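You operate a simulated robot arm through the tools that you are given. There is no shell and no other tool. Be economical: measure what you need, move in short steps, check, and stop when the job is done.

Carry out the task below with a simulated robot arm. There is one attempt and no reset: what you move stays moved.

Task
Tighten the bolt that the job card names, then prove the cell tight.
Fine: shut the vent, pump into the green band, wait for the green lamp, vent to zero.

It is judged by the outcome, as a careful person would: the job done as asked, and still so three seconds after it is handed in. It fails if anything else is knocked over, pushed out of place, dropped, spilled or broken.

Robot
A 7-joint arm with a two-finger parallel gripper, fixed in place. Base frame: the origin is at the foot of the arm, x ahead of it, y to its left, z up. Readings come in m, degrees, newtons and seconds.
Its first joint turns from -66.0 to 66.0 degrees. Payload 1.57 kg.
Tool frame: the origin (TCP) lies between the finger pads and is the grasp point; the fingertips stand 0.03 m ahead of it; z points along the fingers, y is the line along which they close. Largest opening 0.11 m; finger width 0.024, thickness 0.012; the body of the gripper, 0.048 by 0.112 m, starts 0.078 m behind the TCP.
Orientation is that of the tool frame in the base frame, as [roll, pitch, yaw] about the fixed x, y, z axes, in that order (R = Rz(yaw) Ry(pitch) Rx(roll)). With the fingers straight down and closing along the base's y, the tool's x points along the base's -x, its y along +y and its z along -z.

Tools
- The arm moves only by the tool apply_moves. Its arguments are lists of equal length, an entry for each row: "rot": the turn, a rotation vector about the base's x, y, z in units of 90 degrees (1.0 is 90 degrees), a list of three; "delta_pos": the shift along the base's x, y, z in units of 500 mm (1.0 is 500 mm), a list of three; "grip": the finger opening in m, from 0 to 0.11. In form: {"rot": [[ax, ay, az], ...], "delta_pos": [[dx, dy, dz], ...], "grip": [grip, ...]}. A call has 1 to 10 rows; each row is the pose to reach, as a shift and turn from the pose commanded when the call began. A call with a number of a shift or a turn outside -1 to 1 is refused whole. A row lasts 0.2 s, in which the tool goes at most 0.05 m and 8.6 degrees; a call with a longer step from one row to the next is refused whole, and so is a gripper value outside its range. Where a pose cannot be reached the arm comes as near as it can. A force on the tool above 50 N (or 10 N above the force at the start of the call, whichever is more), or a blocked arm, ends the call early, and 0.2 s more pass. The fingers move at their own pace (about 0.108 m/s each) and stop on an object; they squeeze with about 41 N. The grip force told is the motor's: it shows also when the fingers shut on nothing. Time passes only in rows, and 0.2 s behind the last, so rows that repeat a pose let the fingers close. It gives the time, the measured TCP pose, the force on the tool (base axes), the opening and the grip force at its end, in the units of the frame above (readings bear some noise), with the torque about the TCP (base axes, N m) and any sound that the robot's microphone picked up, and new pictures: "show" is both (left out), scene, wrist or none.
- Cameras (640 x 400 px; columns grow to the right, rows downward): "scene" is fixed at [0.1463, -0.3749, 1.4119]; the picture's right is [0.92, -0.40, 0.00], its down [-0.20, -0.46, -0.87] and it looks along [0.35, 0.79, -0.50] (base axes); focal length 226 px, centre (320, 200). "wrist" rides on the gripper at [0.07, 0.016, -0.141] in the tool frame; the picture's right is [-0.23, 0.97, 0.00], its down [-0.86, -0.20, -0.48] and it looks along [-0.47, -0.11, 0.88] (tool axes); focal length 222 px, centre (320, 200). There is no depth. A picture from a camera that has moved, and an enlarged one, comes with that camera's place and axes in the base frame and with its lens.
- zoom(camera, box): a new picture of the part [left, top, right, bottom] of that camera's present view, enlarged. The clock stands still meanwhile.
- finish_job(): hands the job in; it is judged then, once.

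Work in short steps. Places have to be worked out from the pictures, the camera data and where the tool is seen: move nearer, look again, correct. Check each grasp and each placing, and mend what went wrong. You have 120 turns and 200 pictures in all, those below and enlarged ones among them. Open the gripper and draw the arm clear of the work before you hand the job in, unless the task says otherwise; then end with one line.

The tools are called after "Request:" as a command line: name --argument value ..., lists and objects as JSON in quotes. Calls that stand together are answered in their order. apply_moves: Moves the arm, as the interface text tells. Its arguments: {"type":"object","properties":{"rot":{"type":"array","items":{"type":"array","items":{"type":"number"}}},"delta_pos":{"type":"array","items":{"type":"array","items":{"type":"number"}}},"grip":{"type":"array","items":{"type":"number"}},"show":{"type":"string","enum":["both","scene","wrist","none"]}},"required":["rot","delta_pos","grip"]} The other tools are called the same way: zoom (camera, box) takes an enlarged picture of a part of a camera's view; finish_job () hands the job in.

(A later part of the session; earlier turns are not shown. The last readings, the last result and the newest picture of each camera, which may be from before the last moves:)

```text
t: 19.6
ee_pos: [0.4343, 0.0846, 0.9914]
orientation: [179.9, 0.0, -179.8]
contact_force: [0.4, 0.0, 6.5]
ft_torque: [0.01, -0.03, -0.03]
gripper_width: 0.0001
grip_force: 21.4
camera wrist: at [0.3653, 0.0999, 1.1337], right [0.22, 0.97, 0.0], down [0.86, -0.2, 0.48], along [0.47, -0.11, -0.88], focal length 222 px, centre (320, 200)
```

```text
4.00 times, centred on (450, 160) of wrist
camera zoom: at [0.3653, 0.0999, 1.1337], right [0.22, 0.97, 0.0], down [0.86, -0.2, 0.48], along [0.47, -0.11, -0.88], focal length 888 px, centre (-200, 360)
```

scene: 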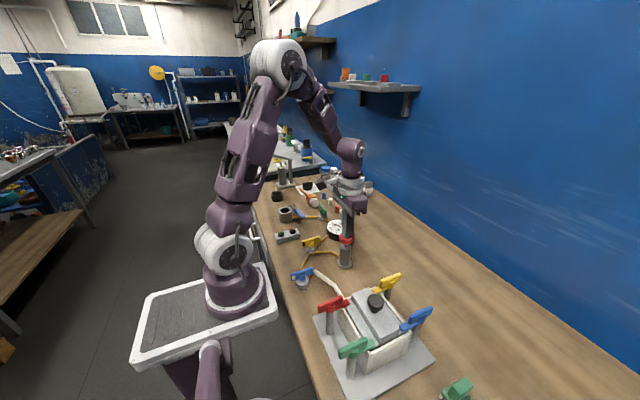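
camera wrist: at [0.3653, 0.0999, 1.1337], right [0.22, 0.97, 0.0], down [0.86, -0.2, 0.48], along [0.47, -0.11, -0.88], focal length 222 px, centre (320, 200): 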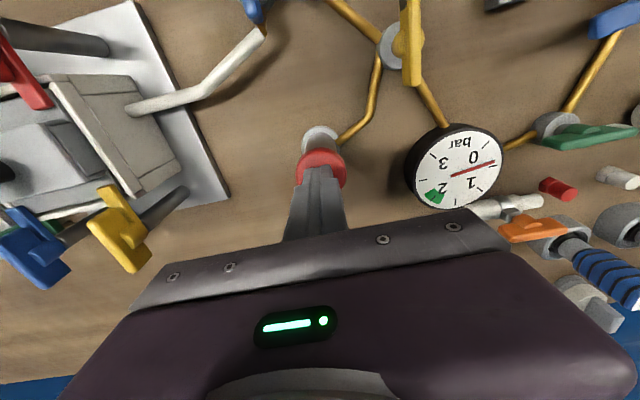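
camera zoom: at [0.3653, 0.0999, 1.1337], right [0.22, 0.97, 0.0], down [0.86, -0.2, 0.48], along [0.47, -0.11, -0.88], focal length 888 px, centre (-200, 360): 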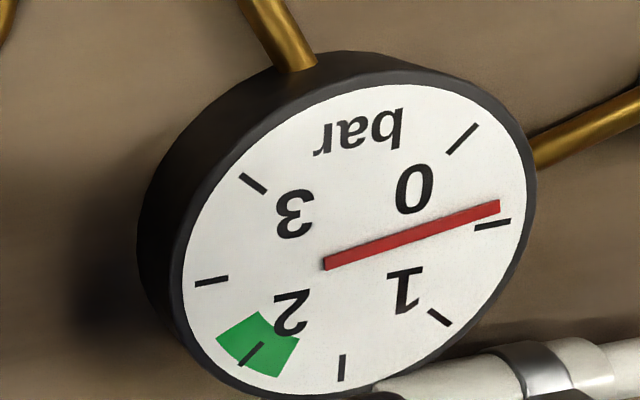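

The needle rose to ≈0.45 bar. I hold still to see whether it decays.

Request:
apply_moves --rot '[[0, 0, 0], [0, 0, 0], [0, 0, 0], [0, 0, 0], [0, 0, 0]]' --delta_pos '[[0, 0, 0], [0, 0, 0], [0, 0, 0], [0, 0, 0], [0, 0, 0]]' --grip '[0, 0, 0, 0, 0]' --show "none"

Request:
zoom --camera "wrist" --box '[390, 110, 510, 210]'

```text
t: 20.8
ee_pos: [0.434, 0.0848, 0.9912]
orientation: [180.0, 0.0, -179.9]
contact_force: [1.8, -1.0, 6.3]
ft_torque: [-0.06, -0.08, -0.01]
gripper_width: 0.0
grip_force: 21.2
```

```text
4.00 times, centred on (450, 160) of wrist
camera zoom: at [0.3654, 0.0999, 1.1338], right [0.23, 0.97, 0.0], down [0.86, -0.2, 0.48], along [0.47, -0.11, -0.88], focal length 888 px, centre (-200, 360)
```

zoom: 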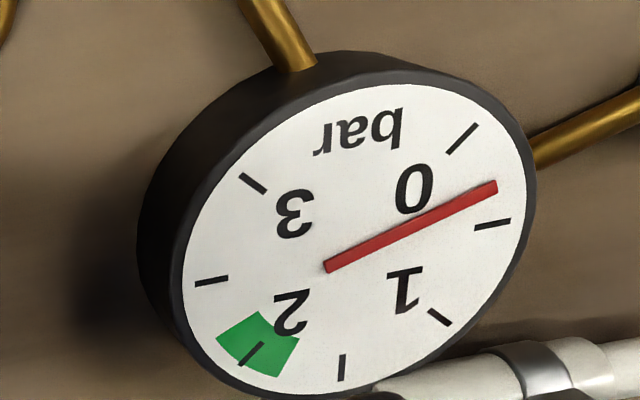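

Pressure decays (0.45→0.3 bar) so a vent is open. Triangulation puts the yellow valve handle at about (0.355, 0.179, 0.905); I raise and move over it.

Request:
apply_moves --rot '[[0, 0, 0], [0, 0, 0], [0, 0, 0], [0, 0, 0], [0, 0, 0]]' --delta_pos '[[0, 0, 0.08], [-0.03, 0.04, 0.14], [-0.08, 0.1, 0.14], [-0.12, 0.15, 0.14], [-0.158, 0.188, 0.1]]' --grip '[0, 0.02, 0.05, 0.06, 0.06]'

Request:
zoom --camera "wrist" --box '[220, 60, 420, 200]'

Request:
zoom --camera "scene" --box '[280, 190, 400, 290]'

```text
t: 21.9
ee_pos: [0.3539, 0.1805, 1.042]
orientation: [180.0, 0.0, -179.9]
contact_force: [-0.4, 0.0, -0.2]
ft_torque: [-0.02, 0.0, 0.01]
gripper_width: 0.0599
grip_force: 0.1
camera wrist: at [0.2857, 0.1949, 1.1841], right [0.23, 0.97, 0.0], down [0.86, -0.2, 0.48], along [0.47, -0.11, -0.88], focal length 222 px, centre (320, 200)
```

scene: 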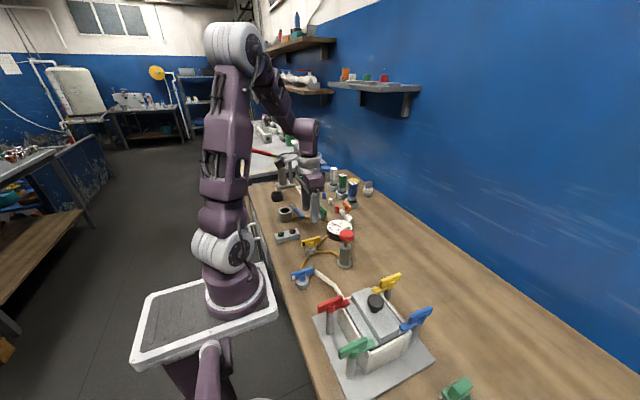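
wrist: 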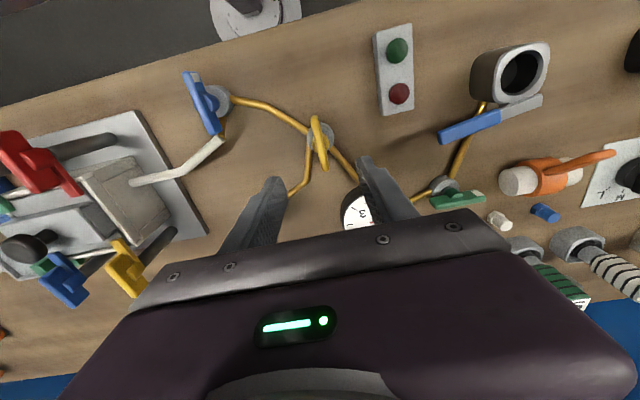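

```text
2.86 times, centred on (320, 130) of wrist
camera zoom: at [0.2857, 0.1949, 1.1841], right [0.23, 0.97, 0.0], down [0.86, -0.2, 0.48], along [0.47, -0.11, -0.88], focal length 635 px, centre (320, 400)
```

zoom: 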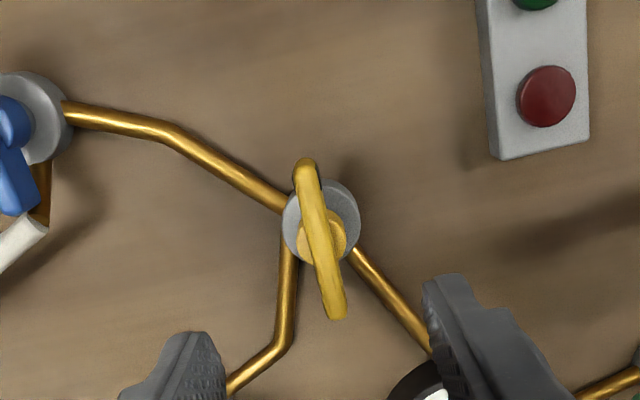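

```text
4.00 times, centred on (340, 240) of scene
camera zoom: at [0.1463, -0.3749, 1.4119], right [0.92, -0.4, 0.0], down [-0.2, -0.46, -0.87], along [0.35, 0.79, -0.5], focal length 903 px, centre (240, 40)
```

zoom: 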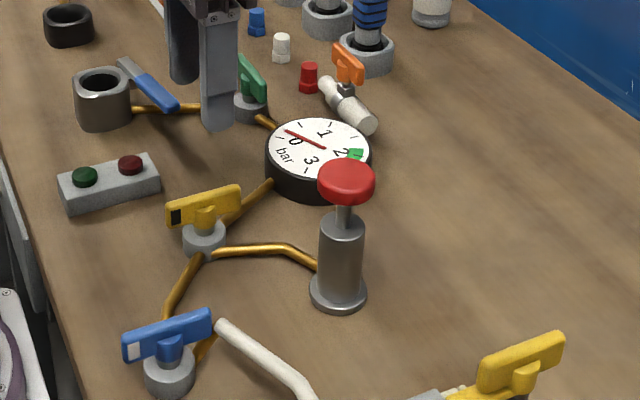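

Handle aligned with the tool and centred. Descend to straddle it and close.

Request:
apply_moves --rot '[[0, 0, 0], [0, 0, 0], [0, 0, 0], [0, 0, 0]]' --delta_pos '[[0, -0.003, -0.08], [0, -0.003, -0.15], [0, -0.003, -0.2], [0, -0.003, -0.24]]' --grip '[0.05, 0.05, 0.05, 0.05]' --show "wrist"

Request:
zoom --camera "wrist" --box '[220, 100, 420, 240]'

Request:
zoom --camera "scene" --box '[280, 190, 400, 290]'

```text
t: 22.9
ee_pos: [0.3549, 0.1772, 0.9205]
orientation: [179.9, 0.0, -179.9]
contact_force: [0.0, -0.1, -0.4]
ft_torque: [0.01, -0.03, 0.02]
gripper_width: 0.0501
grip_force: 0.1
camera wrist: at [0.2862, 0.1921, 1.0636], right [0.23, 0.97, 0.0], down [0.86, -0.2, 0.48], along [0.47, -0.11, -0.88], focal length 222 px, centre (320, 200)
```

wrist: 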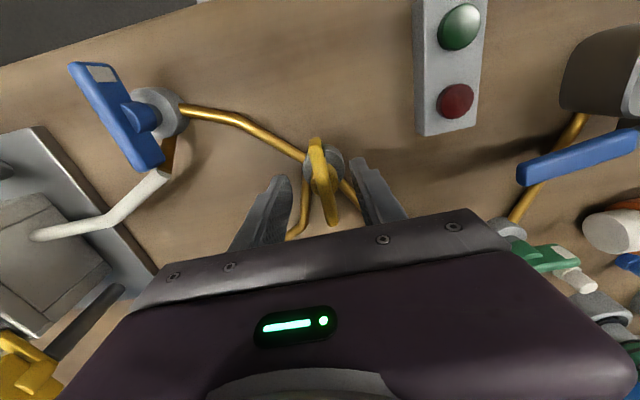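

```text
2.86 times, centred on (320, 170) of wrist
camera zoom: at [0.2862, 0.1921, 1.0636], right [0.23, 0.97, 0.0], down [0.86, -0.2, 0.48], along [0.47, -0.11, -0.88], focal length 635 px, centre (320, 286)
```

zoom: 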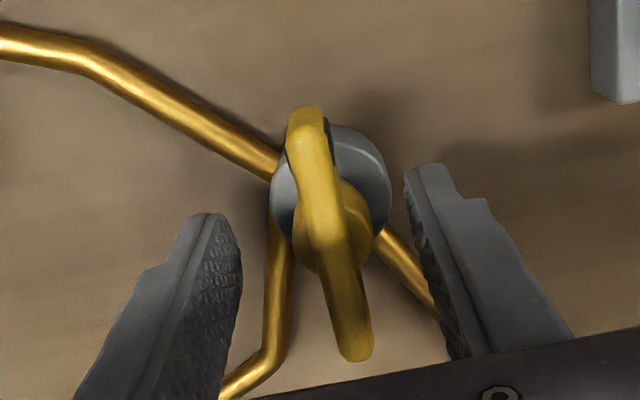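

```text
4.00 times, centred on (340, 240) of scene
camera zoom: at [0.1463, -0.3749, 1.4119], right [0.92, -0.4, 0.0], down [-0.2, -0.46, -0.87], along [0.35, 0.79, -0.5], focal length 903 px, centre (240, 40)
```

zoom: 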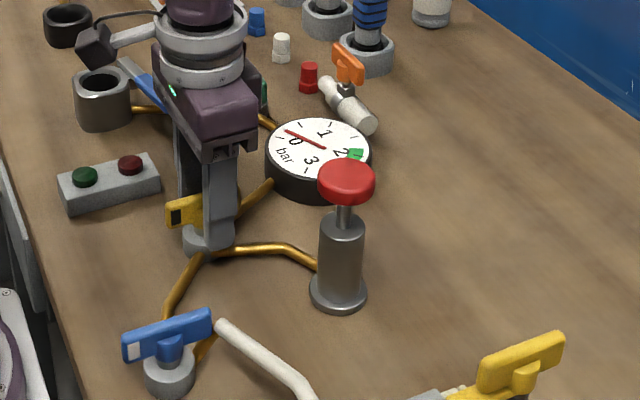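

Straddled well. Close on the yellow handle.

Request:
apply_moves --rot '[[0, 0, 0], [0, 0, 0], [0, 0, 0]]' --delta_pos '[[0, 0.002, 0], [0, 0.002, 0], [0, 0.002, 0]]' --grip '[0.02, 0.0, 0.0]' --show "none"

Request:
apply_moves --rot '[[0, 0, 0.02], [0, 0, 0.04], [0, 0, 0.06]]' --delta_pos '[[0, 0, 0], [0, 0, 0], [0, 0, 0]]' --grip '[0, 0, 0]' --show "wrist"

```text
t: 23.8
ee_pos: [0.3559, 0.1795, 0.9211]
orientation: [179.8, 0.1, -179.7]
contact_force: [-5.6, 29.0, -10.0]
ft_torque: [-0.17, -0.34, -0.31]
gripper_width: 0.0098
grip_force: 28.7
```

```text
t: 24.6
ee_pos: [0.3556, 0.1806, 0.9216]
orientation: [179.8, 0.1, -174.3]
contact_force: [-2.1, 39.3, -19.2]
ft_torque: [0.19, 0.13, -0.76]
gripper_width: 0.0119
grip_force: 29.2
camera wrist: at [0.2854, 0.1885, 1.0636], right [0.13, 0.99, 0.0], down [0.87, -0.12, 0.48], along [0.48, -0.06, -0.88], focal length 222 px, centre (320, 200)
```

wrist: 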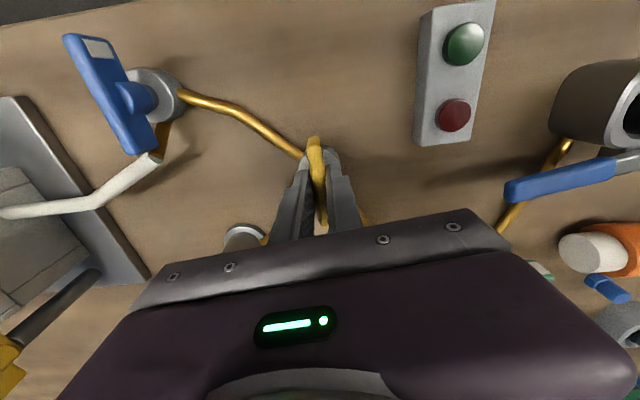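

Counter-clockwise hits a stop; so it moves clockwise. I shift +2 mm in y to unload and turn clockwise.

Request:
apply_moves --rot '[[0, 0, -0.03], [0, 0, -0.06], [0, 0, -0.11], [0, 0, -0.16]]' --delta_pos '[[0, 0.003, -0.001], [0, 0.004, -0.001], [0, 0.004, -0.001], [0, 0.004, -0.001]]' --grip '[0, 0, 0, 0]' --show "wrist"

```text
t: 25.6
ee_pos: [0.3552, 0.1807, 0.9224]
orientation: [179.9, 0.0, 171.0]
contact_force: [2.4, 14.1, 16.6]
ft_torque: [0.17, 0.25, 0.0]
gripper_width: 0.01
grip_force: 28.4
camera wrist: at [0.2898, 0.2065, 1.0637], right [0.38, 0.93, 0.0], down [0.81, -0.33, 0.48], along [0.44, -0.18, -0.88], focal length 222 px, centre (320, 200)
```

wrist: 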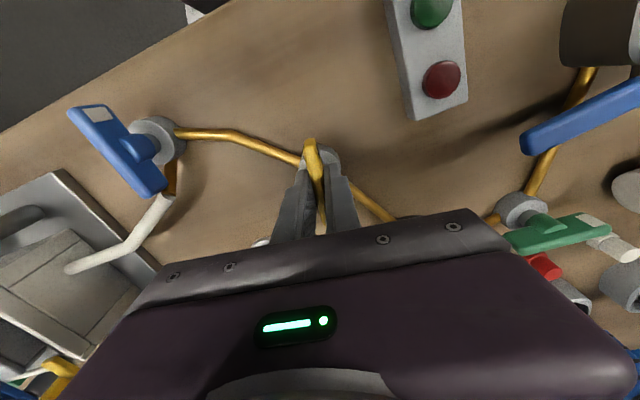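

Turning freely clockwise. Continue in two bursts.

Request:
apply_moves --rot '[[0, 0, -0.075], [0, 0, -0.15], [0, 0, -0.225], [0, 0, -0.3], [0, 0, -0.375], [0, 0, -0.45]]' --delta_pos '[[0, 0.001, 0.001], [0, 0.001, 0.001], [0, 0.001, 0.001], [0, 0.001, 0.001], [0, 0.001, 0.001], [0, 0.001, 0.001]]' --grip '[0, 0, 0, 0, 0, 0]' --show "none"

```text
t: 26.9
ee_pos: [0.3557, 0.1802, 0.9222]
orientation: [179.9, 0.0, 130.5]
contact_force: [6.0, -7.7, 12.3]
ft_torque: [-0.21, -0.09, -0.01]
gripper_width: 0.0099
grip_force: 28.1
```

Request:
apply_moves --rot '[[0, 0, -0.075], [0, 0, -0.15], [0, 0, -0.225], [0, 0, -0.3], [0, 0, -0.375], [0, 0, -0.45]]' --delta_pos '[[0.001, -0.001, 0.001], [0.001, -0.001, 0.001], [0.001, -0.001, 0.001], [0.001, -0.001, 0.001], [0.001, -0.001, 0.001], [0.001, -0.001, 0.001]]' --grip '[0, 0, 0, 0, 0, 0]' --show "both"

Request:
zoom --camera "scene" --box '[280, 190, 400, 290]'

```text
t: 28.4
ee_pos: [0.3548, 0.1798, 0.9219]
orientation: [-179.9, 0.0, 90.0]
contact_force: [-7.5, -10.3, -15.6]
ft_torque: [-0.08, -0.14, 0.02]
gripper_width: 0.0098
grip_force: 28.4
camera wrist: at [0.3722, 0.2494, 1.064], right [0.97, -0.23, 0.0], down [-0.2, -0.85, 0.48], along [-0.11, -0.47, -0.88], focal length 222 px, centre (320, 200)
```

scene: 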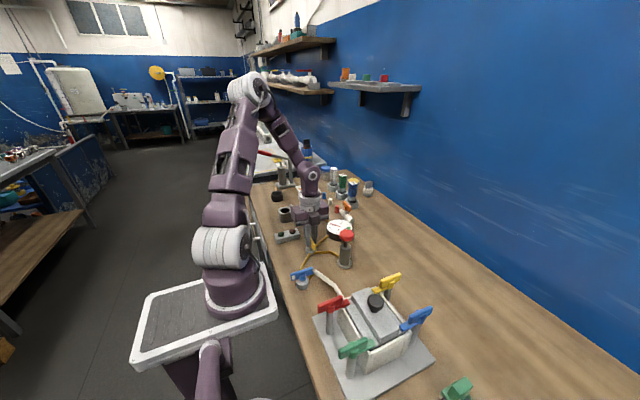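
wrist: 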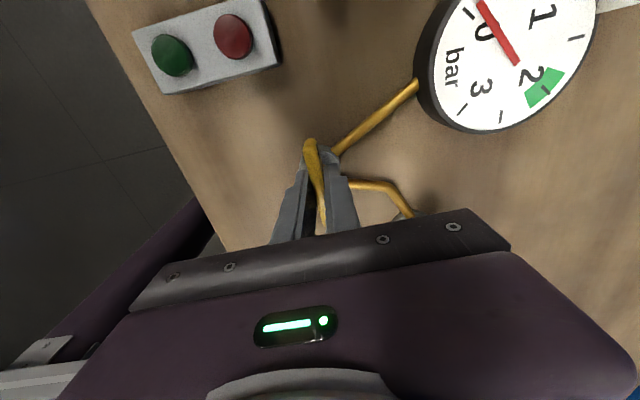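

```text
4.00 times, centred on (340, 240) of scene
camera zoom: at [0.1463, -0.3751, 1.4118], right [0.92, -0.4, 0.0], down [-0.2, -0.46, -0.87], along [0.35, 0.79, -0.5], focal length 903 px, centre (240, 40)
```

zoom: 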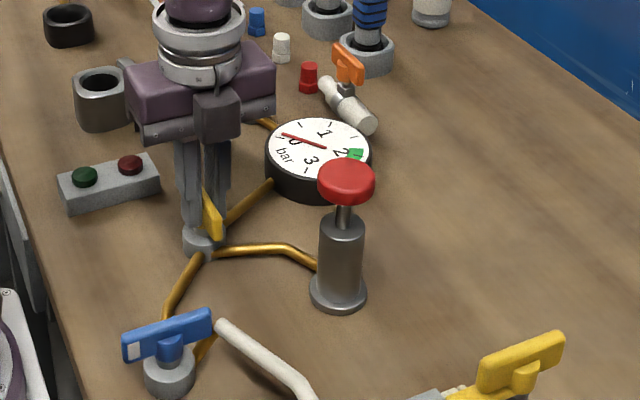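

At −90°, no stop torque yet. Test a few degrees more for the end stop.

Request:
apply_moves --rot '[[0, 0, -0.04], [0, 0, -0.07], [0, 0, -0.07]]' --delta_pos '[[-0.001, -0.001, -0.001], [-0.001, -0.001, -0.001], [-0.001, -0.001, -0.001]]' --grip '[0, 0, 0]' --show "wrist"

Request:
zoom --camera "wrist" --box '[400, 0, 640, 140]'

```text
t: 29.1
ee_pos: [0.3544, 0.1803, 0.9222]
orientation: [179.9, -0.1, 83.8]
contact_force: [-11.2, -0.5, 7.3]
ft_torque: [-0.33, 0.27, 0.82]
gripper_width: 0.0123
grip_force: 29.3
camera wrist: at [0.3792, 0.2474, 1.0642], right [0.94, -0.33, 0.0], down [-0.29, -0.83, 0.48], along [-0.16, -0.45, -0.88], focal length 222 px, centre (320, 200)
```

wrist: 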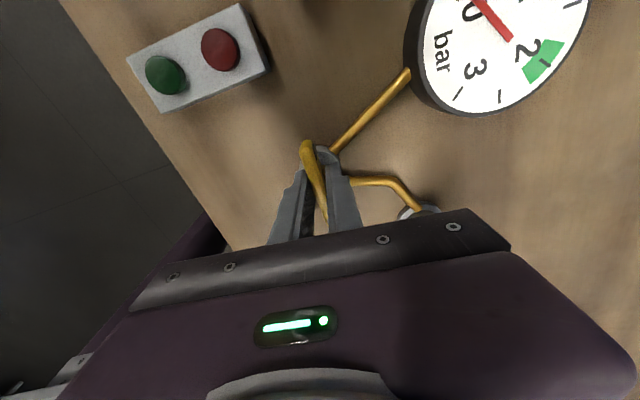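

```text
2.67 times, centred on (520, 70) of wrist
camera zoom: at [0.3792, 0.2474, 1.0642], right [0.94, -0.33, 0.0], down [-0.29, -0.83, 0.48], along [-0.16, -0.45, -0.88], focal length 592 px, centre (-213, 547)
```

zoom: 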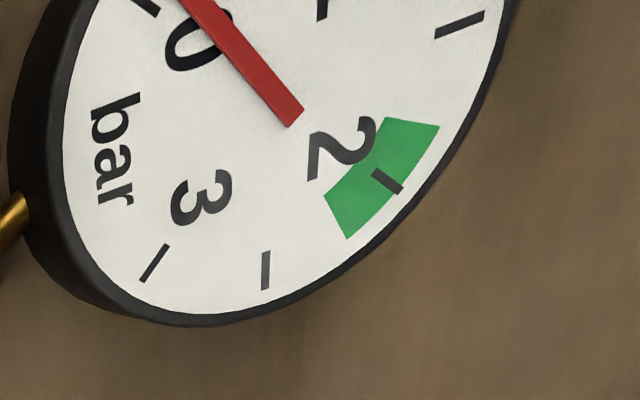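

End stop at 90°. I release, lift, and return to the pump (rotating back), then test.

Request:
apply_moves --rot '[[0, 0, 0.06], [0, 0, 0.06], [0, 0, 0.06], [0, 0, 0.06], [0, 0, 0.15], [0, 0, 0.24], [0, 0, 0.33]]' --delta_pos '[[0, 0, 0], [0, 0, 0], [0, 0, 0.06], [0, 0, 0.15], [0, 0, 0.24], [0.05, -0.05, 0.28], [0.1, -0.1, 0.28]]' --grip '[0.0, 0.05, 0.05, 0.05, 0.05, 0.02, 0.0]' --show "scene"

Request:
zoom --camera "scene" --box '[280, 190, 400, 290]'

```text
t: 30.8
ee_pos: [0.4065, 0.1292, 1.0612]
orientation: [180.0, 0.0, 113.5]
contact_force: [0.4, 0.1, 0.8]
ft_torque: [0.01, -0.01, 0.0]
gripper_width: 0.0005
grip_force: 20.9
```

scene: 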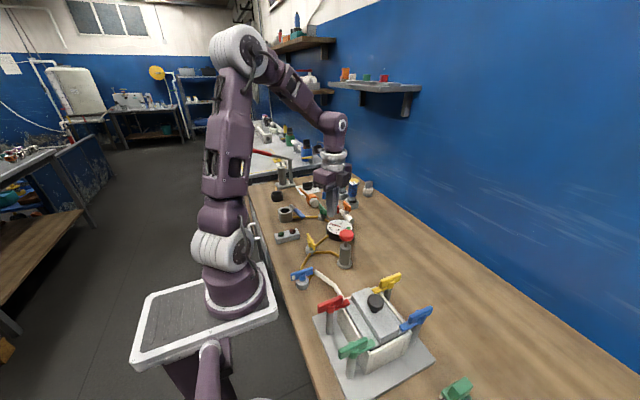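

```text
4.00 times, centred on (340, 240) of scene
camera zoom: at [0.1463, -0.3749, 1.4119], right [0.92, -0.4, 0.0], down [-0.2, -0.46, -0.87], along [0.35, 0.79, -0.5], focal length 903 px, centre (240, 40)
```

zoom: 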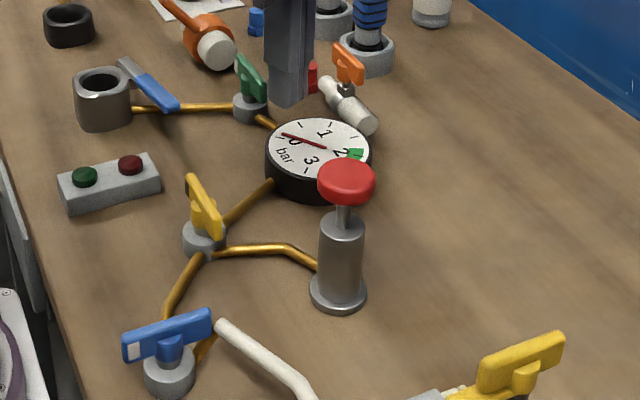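

Valve turned across. To the pump, then one full stroke.

Request:
apply_moves --rot '[[0, 0, 0.09], [0, 0, 0.18], [0, 0, 0.27], [0, 0, 0.36], [0, 0, 0.45], [0, 0, 0.54], [0, 0, 0.63], [0, 0, 0.72], [0, 0, 0.739]]' --delta_pos '[[0.01, -0.02, 0], [0.02, -0.04, 0], [0.03, -0.06, 0], [0.04, -0.08, 0], [0.056, -0.09, 0], [0.056, -0.09, 0], [0.056, -0.09, -0.02], [0.056, -0.09, -0.06], [0.056, -0.09, -0.09]]' --grip '[0, 0, 0, 0, 0, 0, 0, 0, 0]' --show "none"

Request:
apply_moves --rot '[[0, 0, 0], [0, 0, 0], [0, 0, 0], [0, 0, 0], [0, 0, 0]]' --delta_pos '[[0, 0, -0.02], [0, 0, -0.03], [0, 0, -0.04], [0, 0, -0.05], [0, 0, -0.056]]' --grip '[0, 0, 0, 0, 0]' --show "wrist"

Request:
zoom --camera "wrist" --box '[390, 110, 510, 210]'

```text
t: 32.8
ee_pos: [0.4336, 0.0853, 1.0158]
orientation: [179.9, -0.1, -179.9]
contact_force: [0.3, 0.2, 0.8]
ft_torque: [-0.03, 0.02, -0.04]
gripper_width: 0.0
grip_force: 21.0
```

```text
t: 34.0
ee_pos: [0.4331, 0.0848, 0.9875]
orientation: [179.9, 0.0, -179.9]
contact_force: [-2.1, 3.7, 7.8]
ft_torque: [0.09, 0.06, -0.04]
gripper_width: 0.0001
grip_force: 21.2
camera wrist: at [0.3641, 0.1005, 1.1308], right [0.23, 0.97, 0.0], down [0.86, -0.2, 0.48], along [0.47, -0.11, -0.88], focal length 222 px, centre (320, 200)
```

wrist: 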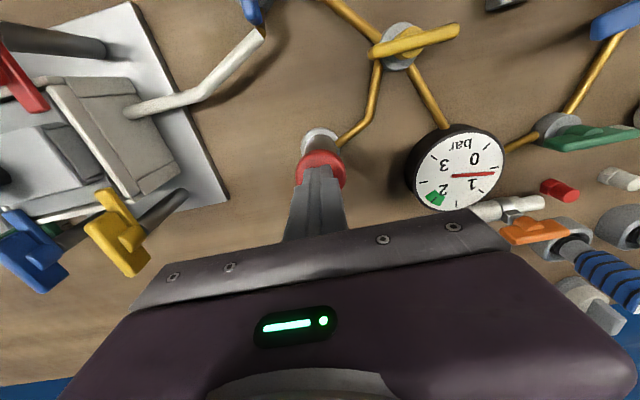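

```text
4.00 times, centred on (450, 160) of wrist
camera zoom: at [0.3641, 0.1005, 1.1308], right [0.23, 0.97, 0.0], down [0.86, -0.2, 0.48], along [0.47, -0.11, -0.88], focal length 888 px, centre (-200, 360)
```

zoom: 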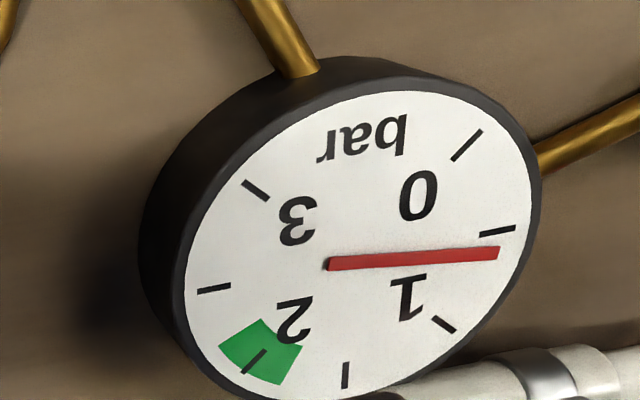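

Needle ≈0.6 bar now. Hold 1.2 s to compare.

Request:
apply_moves --rot '[[0, 0, 0], [0, 0, 0], [0, 0, 0], [0, 0, 0], [0, 0, 0]]' --delta_pos '[[0, 0, 0], [0, 0, 0], [0, 0, 0], [0, 0, 0], [0, 0, 0]]' --grip '[0, 0, 0, 0, 0]' --show "none"

Request:
zoom --camera "wrist" --box '[390, 110, 510, 210]'

```text
t: 35.1
ee_pos: [0.4333, 0.0857, 0.9884]
orientation: [179.9, 0.0, -180.0]
contact_force: [-1.1, 1.1, 6.8]
ft_torque: [0.11, 0.03, 0.04]
gripper_width: 0.0
grip_force: 21.3
```

```text
4.00 times, centred on (450, 160) of wrist
camera zoom: at [0.3642, 0.1003, 1.1308], right [0.23, 0.97, 0.0], down [0.86, -0.2, 0.48], along [0.47, -0.11, -0.88], focal length 888 px, centre (-200, 360)
```

zoom: 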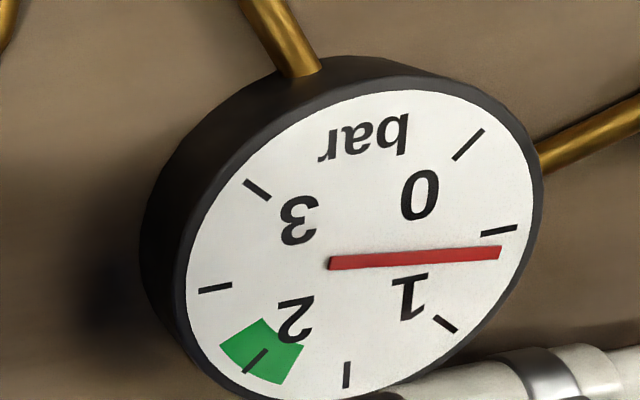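

It holds: yellow is the vent and is shut. Next stroke: raise, press again.

Request:
apply_moves --rot '[[0, 0, 0], [0, 0, 0], [0, 0, 0], [0, 0, 0], [0, 0, 0], [0, 0, 0], [0, 0, 0], [0, 0, 0]]' --delta_pos '[[0, 0, 0.025], [0, 0, 0.05], [0, 0, 0.05], [0, 0, 0.03], [0, 0, 0.02], [0, 0, 0.01], [0, 0, 0], [0, 0, 0]]' --grip '[0, 0, 0, 0, 0, 0, 0, 0]' --show "none"

Request:
zoom --camera "wrist" --box '[390, 110, 510, 210]'

```text
t: 37.0
ee_pos: [0.4337, 0.0854, 0.9884]
orientation: [179.9, 0.1, -180.0]
contact_force: [1.6, -4.0, 7.6]
ft_torque: [-0.13, -0.02, 0.03]
gripper_width: 0.0
grip_force: 21.5
```

```text
4.00 times, centred on (450, 160) of wrist
camera zoom: at [0.3645, 0.1, 1.1304], right [0.23, 0.97, 0.0], down [0.85, -0.2, 0.48], along [0.47, -0.11, -0.88], focal length 888 px, centre (-200, 360)
```

zoom: 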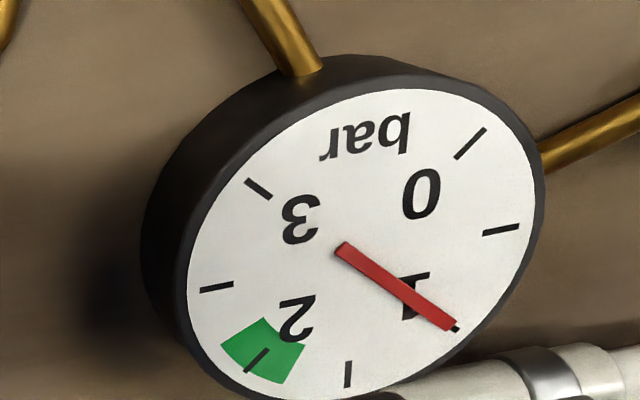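

≈1.0 bar. Two more equal strokes should give about 1.9; one at a time.

Request:
apply_moves --rot '[[0, 0, 0], [0, 0, 0], [0, 0, 0], [0, 0, 0], [0, 0, 0], [0, 0, 0], [0, 0, 0], [0, 0, 0]]' --delta_pos '[[0, 0, 0.025], [0, 0, 0.05], [0, 0, 0.05], [0, 0, 0.03], [0, 0, 0.02], [0, 0, 0.01], [0, 0, 0], [0, 0, 0]]' --grip '[0, 0, 0, 0, 0, 0, 0, 0]' --show "none"

Request:
zoom --camera "wrist" --box '[390, 110, 510, 210]'

```text
t: 38.8
ee_pos: [0.4329, 0.0848, 0.9885]
orientation: [179.9, 0.1, 180.0]
contact_force: [1.1, 2.4, 6.7]
ft_torque: [0.08, -0.01, 0.0]
gripper_width: 0.0
grip_force: 21.2
```

```text
4.00 times, centred on (450, 160) of wrist
camera zoom: at [0.3642, 0.1006, 1.1309], right [0.23, 0.97, 0.0], down [0.85, -0.2, 0.48], along [0.47, -0.11, -0.88], focal length 888 px, centre (-200, 360)
```

zoom: 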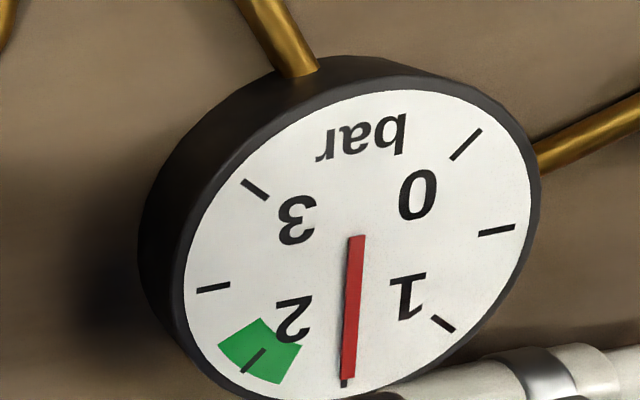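

≈1.5 bar. One more equal stroke for ≈2.0.

Request:
apply_moves --rot '[[0, 0, 0], [0, 0, 0], [0, 0, 0], [0, 0, 0], [0, 0, 0], [0, 0, 0], [0, 0, 0], [0, 0, 0]]' --delta_pos '[[0, 0, 0.025], [0, 0, 0.05], [0, 0, 0.05], [0, 0, 0.03], [0, 0, 0.02], [0, 0, 0.01], [0, 0, 0], [0, 0, 0]]' --grip '[0, 0, 0, 0, 0, 0, 0, 0]' --show "none"

Request:
zoom --camera "wrist" --box '[390, 110, 510, 210]'

```text
t: 40.5
ee_pos: [0.4326, 0.0837, 0.9892]
orientation: [179.9, 0.0, 180.0]
contact_force: [-0.4, -1.5, 8.2]
ft_torque: [-0.02, 0.02, -0.02]
gripper_width: 0.0004
grip_force: 20.9
```

```text
4.00 times, centred on (450, 160) of wrist
camera zoom: at [0.3639, 0.1, 1.1309], right [0.23, 0.97, 0.0], down [0.86, -0.2, 0.48], along [0.47, -0.11, -0.88], focal length 888 px, centre (-200, 360)
```

zoom: 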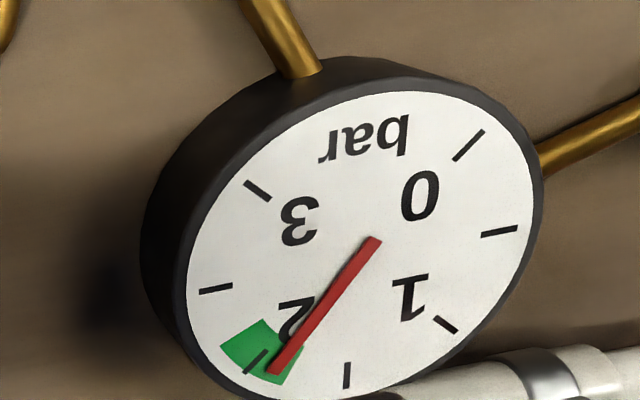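

In the green band (~1.92). I lift off the knob and wait, watching the lamps and gauge.

Request:
apply_moves --rot '[[0, 0, 0], [0, 0, 0], [0, 0, 0], [0, 0, 0], [0, 0, 0], [0, 0, 0], [0, 0, 0], [0, 0, 0], [0, 0, 0], [0, 0, 0]]' --delta_pos '[[0, 0, 0.03], [0, 0, 0.09], [0, 0, 0.15], [0, 0, 0.15], [0, 0, 0.15], [0, 0, 0.15], [0, 0, 0.15], [0, 0, 0.15], [0, 0, 0.15], [0, 0, 0.15]]' --grip '[0, 0, 0, 0, 0, 0, 0, 0, 0, 0]' --show "scene"

Request:
zoom --camera "scene" --box '[270, 190, 390, 290]'

```text
t: 42.8
ee_pos: [0.4327, 0.0838, 1.0628]
orientation: [180.0, 0.0, 180.0]
contact_force: [-0.1, -0.2, 0.0]
ft_torque: [-0.01, 0.03, 0.01]
gripper_width: 0.0
grip_force: 21.4
```

scene: 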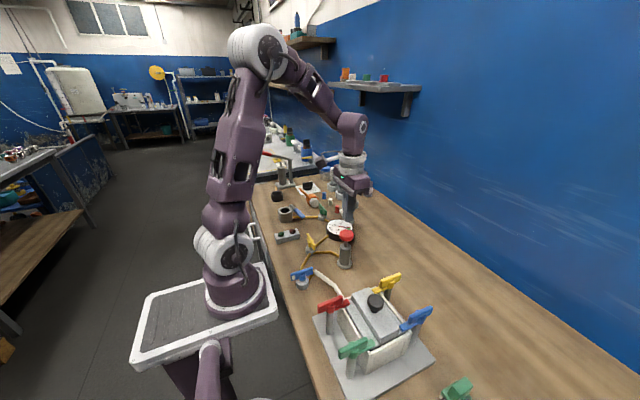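

```text
4.00 times, centred on (330, 240) of scene
camera zoom: at [0.1463, -0.3749, 1.4119], right [0.92, -0.4, 0.0], down [-0.2, -0.46, -0.87], along [0.35, 0.79, -0.5], focal length 903 px, centre (280, 40)
```

zoom: 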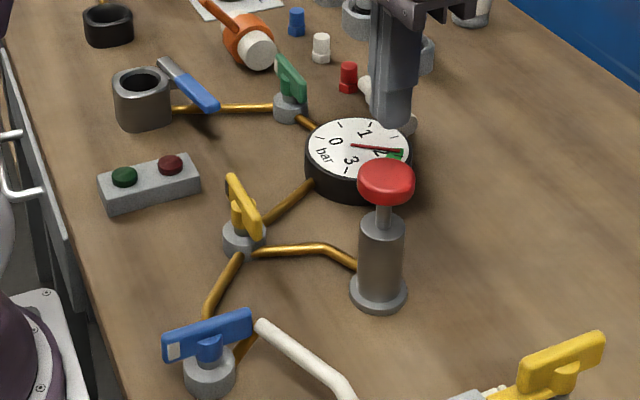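

No lamp yet; while waiting I move above the yellow valve and rotate the tool for its new orientation.

Request:
apply_moves --rot '[[0, 0, -0.09], [0, 0, -0.18], [0, 0, -0.27], [0, 0, -0.36], [0, 0, -0.45], [0, 0, -0.54], [0, 0, -0.63], [0, 0, -0.72], [0, 0, -0.81], [0, 0, -0.9]]' --delta_pos '[[0, 0, 0.04], [0, 0, 0.04], [-0.03, 0.04, 0.04], [-0.06, 0.08, 0.04], [-0.09, 0.12, 0.04], [-0.12, 0.15, 0.04], [-0.14, 0.17, 0.04], [-0.157, 0.192, 0.04], [-0.157, 0.192, 0.02], [-0.157, 0.192, 0]]' --grip '[0, 0, 0, 0, 0, 0.02, 0.04, 0.06, 0.06, 0.06]' --show "scene"

Request:
zoom --camera "scene" --box '[270, 190, 390, 290]'

```text
t: 45.0
ee_pos: [0.3557, 0.1791, 1.063]
orientation: [179.9, 0.0, 98.8]
contact_force: [0.7, -0.4, 0.7]
ft_torque: [-0.02, 0.01, 0.01]
gripper_width: 0.06
grip_force: 0.0
```

scene: 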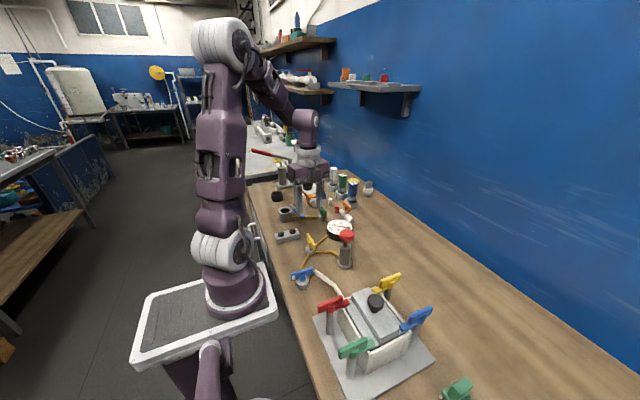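

```text
4.00 times, centred on (330, 240) of scene
camera zoom: at [0.1463, -0.3749, 1.4119], right [0.92, -0.4, 0.0], down [-0.2, -0.46, -0.87], along [0.35, 0.79, -0.5], focal length 903 px, centre (280, 40)
```

zoom: 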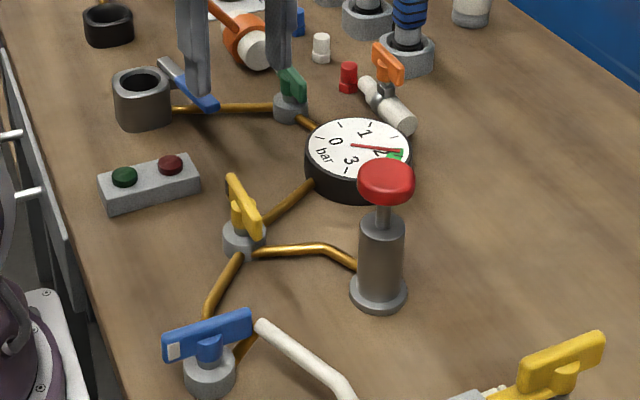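

Pressure still in band, lamp dark. Wait more.

Request:
apply_moves --rot '[[0, 0, -0.05], [0, 0, -0.098], [0, 0, -0.098], [0, 0, -0.098], [0, 0, -0.098], [0, 0, -0.098], [0, 0, -0.098], [0, 0, -0.098], [0, 0, -0.098], [0, 0, -0.098]]' --delta_pos '[[0, 0, 0], [0, 0, 0], [0, 0, 0], [0, 0, 0], [0, 0, 0], [0, 0, 0], [0, 0, 0], [0, 0, 0], [0, 0, 0], [0, 0, 0]]' --grip '[0.06, 0.06, 0.06, 0.06, 0.06, 0.06, 0.06, 0.06, 0.06, 0.06]' --show "wrist"

Request:
zoom --camera "scene" --box '[270, 190, 390, 290]'

```text
t: 47.1
ee_pos: [0.3537, 0.1808, 1.064]
orientation: [180.0, -0.1, 90.2]
contact_force: [-0.3, -0.4, -0.9]
ft_torque: [-0.01, 0.02, 0.01]
gripper_width: 0.0597
grip_force: 0.0
camera wrist: at [0.3713, 0.2502, 1.2059], right [0.97, -0.22, 0.0], down [-0.2, -0.86, 0.48], along [-0.11, -0.47, -0.88], focal length 222 px, centre (320, 200)
```

wrist: 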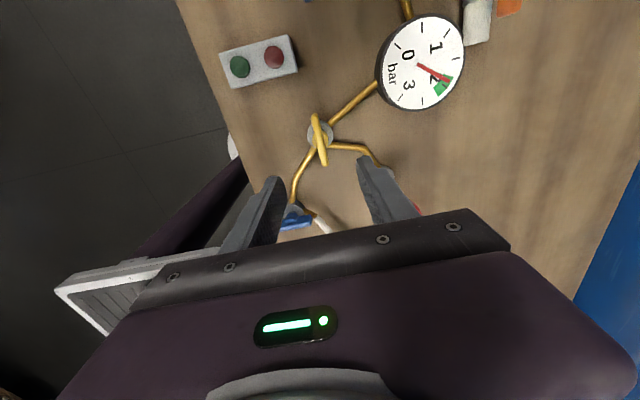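

```text
4.00 times, centred on (330, 240) of scene
camera zoom: at [0.1463, -0.3749, 1.4119], right [0.92, -0.4, 0.0], down [-0.2, -0.46, -0.87], along [0.35, 0.79, -0.5], focal length 903 px, centre (280, 40)
```

zoom: 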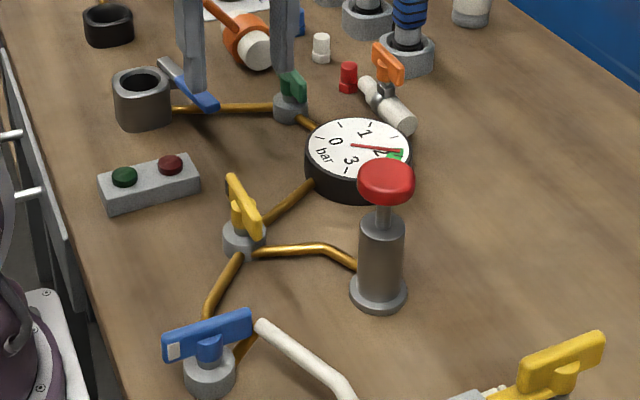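

Request:
zoom --camera "wrist" --box '[370, 0, 480, 110]'

Request:
apply_moves --rot '[[0, 0, 0], [0, 0, 0], [0, 0, 0], [0, 0, 0], [0, 0, 0], [0, 0, 0], [0, 0, 0], [0, 0, 0], [0, 0, 0], [0, 0, 0]]' --delta_pos '[[0, 0, 0], [0, 0, 0], [0, 0, 0], [0, 0, 0], [0, 0, 0], [0, 0, 0], [0, 0, 0], [0, 0, 0], [0, 0, 0], [0, 0, 0]]' --grip '[0.06, 0.06, 0.06, 0.06, 0.06, 0.06, 0.06, 0.06, 0.06, 0.06]' --show "none"

Request:
zoom --camera "wrist" --box '[210, 0, 480, 160]'

```text
3.64 times, centred on (425, 55) of wrist
camera zoom: at [0.3713, 0.2502, 1.2059], right [0.97, -0.22, 0.0], down [-0.2, -0.86, 0.48], along [-0.11, -0.47, -0.88], focal length 808 px, centre (-62, 727)
```

zoom: 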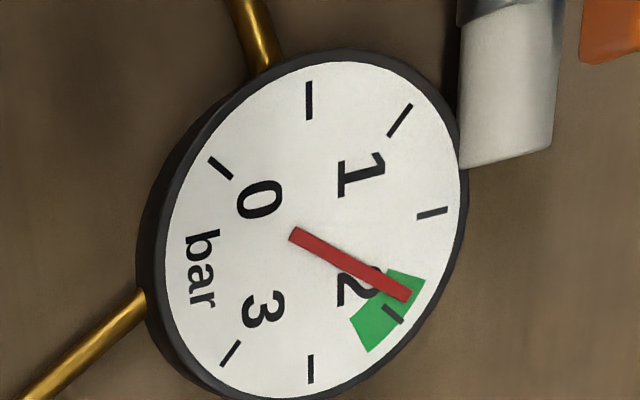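

```text
t: 49.4
ee_pos: [0.3539, 0.1813, 1.0638]
orientation: [180.0, 0.1, 90.1]
contact_force: [0.3, 0.2, -0.2]
ft_torque: [-0.02, -0.04, 0.02]
gripper_width: 0.06
grip_force: 0.0
```

```text
2.37 times, centred on (345, 80) of wrist
camera zoom: at [0.3713, 0.2502, 1.2059], right [0.97, -0.22, 0.0], down [-0.2, -0.86, 0.48], along [-0.11, -0.47, -0.88], focal length 526 px, centre (261, 484)
```

zoom: 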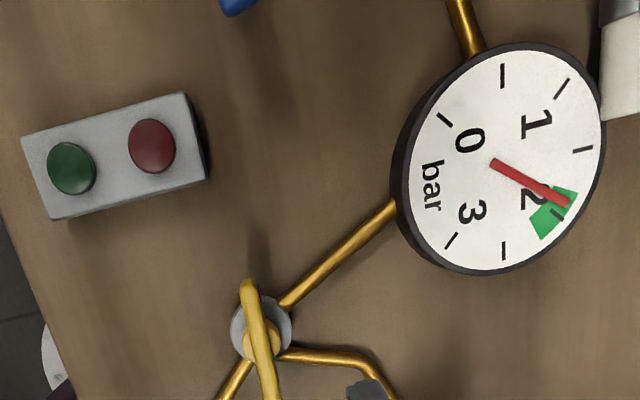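

Pressure steady. Keep waiting a few more seconds.

Request:
apply_moves --rot '[[0, 0, 0], [0, 0, 0], [0, 0, 0], [0, 0, 0], [0, 0, 0], [0, 0, 0], [0, 0, 0], [0, 0, 0], [0, 0, 0], [0, 0, 0]]' --delta_pos '[[0, 0, 0], [0, 0, 0], [0, 0, 0], [0, 0, 0], [0, 0, 0], [0, 0, 0], [0, 0, 0], [0, 0, 0], [0, 0, 0], [0, 0, 0]]' --grip '[0.06, 0.06, 0.06, 0.06, 0.06, 0.06, 0.06, 0.06, 0.06, 0.06]' --show "none"

Request:
apply_moves --rot '[[0, 0, 0], [0, 0, 0], [0, 0, 0], [0, 0, 0], [0, 0, 0], [0, 0, 0], [0, 0, 0], [0, 0, 0], [0, 0, 0], [0, 0, 0]]' --delta_pos '[[0, 0, 0], [0, 0, 0], [0, 0, 0], [0, 0, 0], [0, 0, 0], [0, 0, 0], [0, 0, 0], [0, 0, 0], [0, 0, 0], [0, 0, 0]]' --grip '[0.06, 0.06, 0.06, 0.06, 0.06, 0.06, 0.06, 0.06, 0.06, 0.06]' --show "none"

Request:
zoom --camera "wrist" --box '[210, 0, 480, 160]'

```text
t: 51.5
ee_pos: [0.3549, 0.1804, 1.0636]
orientation: [179.9, 0.0, 90.2]
contact_force: [-0.6, -1.1, 0.3]
ft_torque: [0.01, -0.02, 0.01]
gripper_width: 0.0602
grip_force: 0.1
```

```text
t: 53.8
ee_pos: [0.3546, 0.1823, 1.0639]
orientation: [180.0, 0.0, 90.2]
contact_force: [0.7, -0.1, -0.9]
ft_torque: [-0.01, 0.01, 0.02]
gripper_width: 0.0599
grip_force: 0.0
```

```text
2.37 times, centred on (345, 80) of wrist
camera zoom: at [0.3713, 0.2502, 1.2059], right [0.97, -0.22, 0.0], down [-0.2, -0.86, 0.48], along [-0.11, -0.47, -0.88], focal length 526 px, centre (261, 484)
```

zoom: 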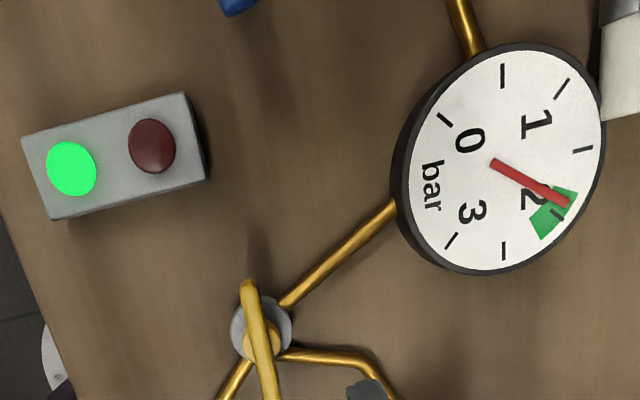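

Green lamp lit. Now open the vent: descend on the yellow handle.

Request:
apply_moves --rot '[[0, 0, 0], [0, 0, 0], [0, 0, 0], [0, 0, 0], [0, 0, 0], [0, 0, 0], [0, 0, 0]]' --delta_pos '[[0, 0, -0.09], [0, 0, -0.18], [0, 0, -0.24], [0, 0, -0.283], [0, 0, -0.283], [0, 0, -0.283], [0, 0, -0.283]]' --grip '[0.05, 0.05, 0.05, 0.05, 0.02, 0, 0]' --show "wrist"

```text
t: 55.4
ee_pos: [0.3546, 0.1803, 0.921]
orientation: [-180.0, 0.0, 90.1]
contact_force: [2.3, 0.1, -14.8]
ft_torque: [0.72, 0.1, -0.01]
gripper_width: 0.01
grip_force: 27.8
camera wrist: at [0.3716, 0.2501, 1.0644], right [0.97, -0.22, 0.0], down [-0.2, -0.86, 0.48], along [-0.11, -0.47, -0.88], focal length 222 px, centre (320, 200)
```

wrist: 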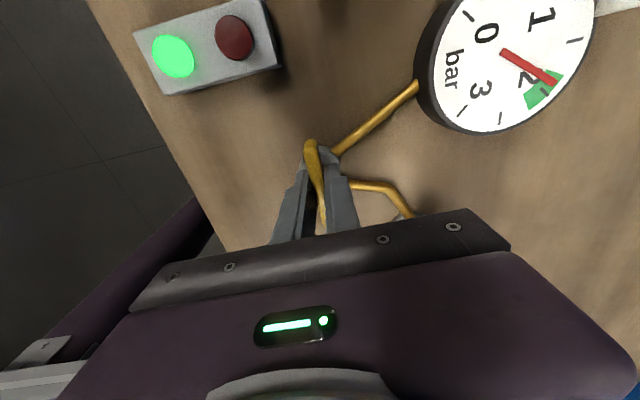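

Well gripped. Turn counter-clockwise back to open.

Request:
apply_moves --rot '[[0, 0, 0.075], [0, 0, 0.15], [0, 0, 0.225], [0, 0, 0.3], [0, 0, 0.375], [0, 0, 0.45]]' --delta_pos '[[0, 0, 0.001], [0, 0, 0.001], [0, 0, 0.001], [0, 0, 0.001], [0, 0, 0.001], [0, 0, 0.001]]' --grip '[0, 0, 0, 0, 0, 0]' --show "none"

Request:
apply_moves --rot '[[0, 0, 0.075], [0, 0, 0.15], [0, 0, 0.225], [0, 0, 0.3], [0, 0, 0.375], [0, 0, 0.45], [0, 0, 0.55], [0, 0, 0.58]]' --delta_pos '[[0, 0, 0], [0, 0, 0], [0, 0, 0], [0, 0, 0], [0, 0, 0], [0, 0, 0], [0, 0, 0], [0, 0, 0]]' --grip '[0, 0, 0, 0, 0, 0, 0, 0]' --show "both"

```text
t: 56.8
ee_pos: [0.3544, 0.1807, 0.9222]
orientation: [180.0, 0.0, 130.8]
contact_force: [-4.3, 1.3, -17.6]
ft_torque: [0.23, 0.42, -0.01]
gripper_width: 0.0099
grip_force: 28.4
```

```text
refused: row 7 steps farther than a row can; nothing moved
```

Request:
apply_moves --rot '[[0, 0, 0.075], [0, 0, 0.15], [0, 0, 0.225], [0, 0, 0.3], [0, 0, 0.375], [0, 0, 0.45], [0, 0, 0.52], [0, 0, 0.57], [0, 0, 0.58]]' --delta_pos '[[0, 0, 0], [0, 0, 0], [0, 0, 0], [0, 0, 0], [0, 0, 0], [0, 0, 0], [0, 0, 0], [0, 0, 0], [0, 0, 0]]' --grip '[0, 0, 0, 0, 0, 0, 0, 0, 0]' --show "both"

Request:
zoom --camera "scene" --box '[270, 190, 390, 290]'

```text
t: 58.8
ee_pos: [0.3544, 0.1801, 0.9222]
orientation: [-180.0, 0.0, -177.1]
contact_force: [-9.9, -7.4, 5.9]
ft_torque: [-0.17, 0.75, -0.76]
gripper_width: 0.0107
grip_force: 28.5
camera wrist: at [0.285, 0.1923, 1.065], right [0.18, 0.98, 0.0], down [0.86, -0.16, 0.48], along [0.47, -0.08, -0.88], focal length 222 px, centre (320, 200)
```

scene: 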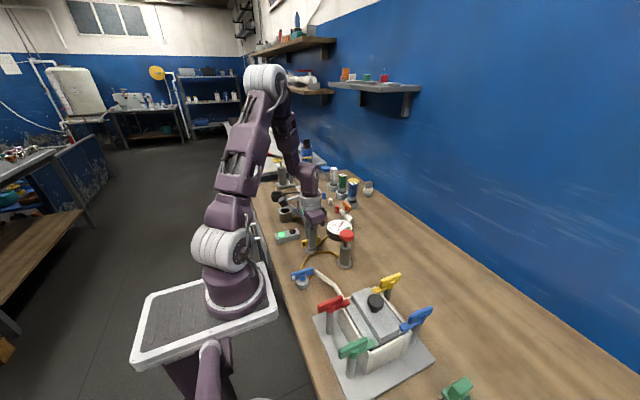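
wrist: 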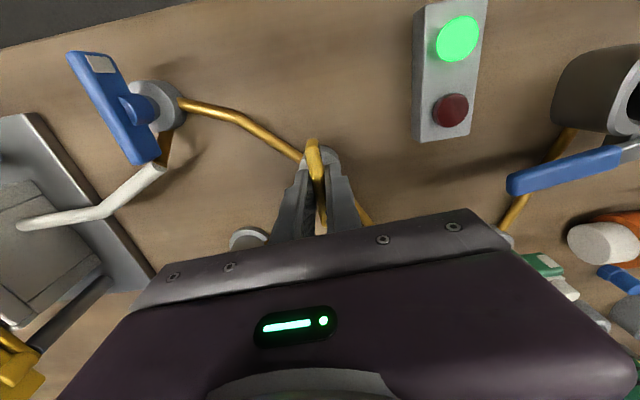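

```text
4.00 times, centred on (330, 240) of scene
camera zoom: at [0.146, -0.3751, 1.4119], right [0.92, -0.4, 0.0], down [-0.2, -0.46, -0.87], along [0.35, 0.79, -0.5], focal length 903 px, centre (280, 40)
```

zoom: 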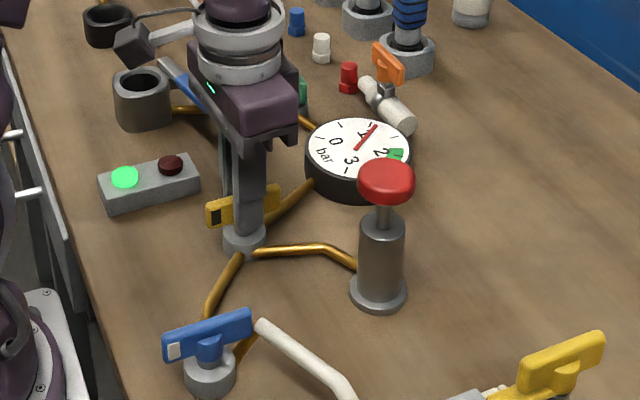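

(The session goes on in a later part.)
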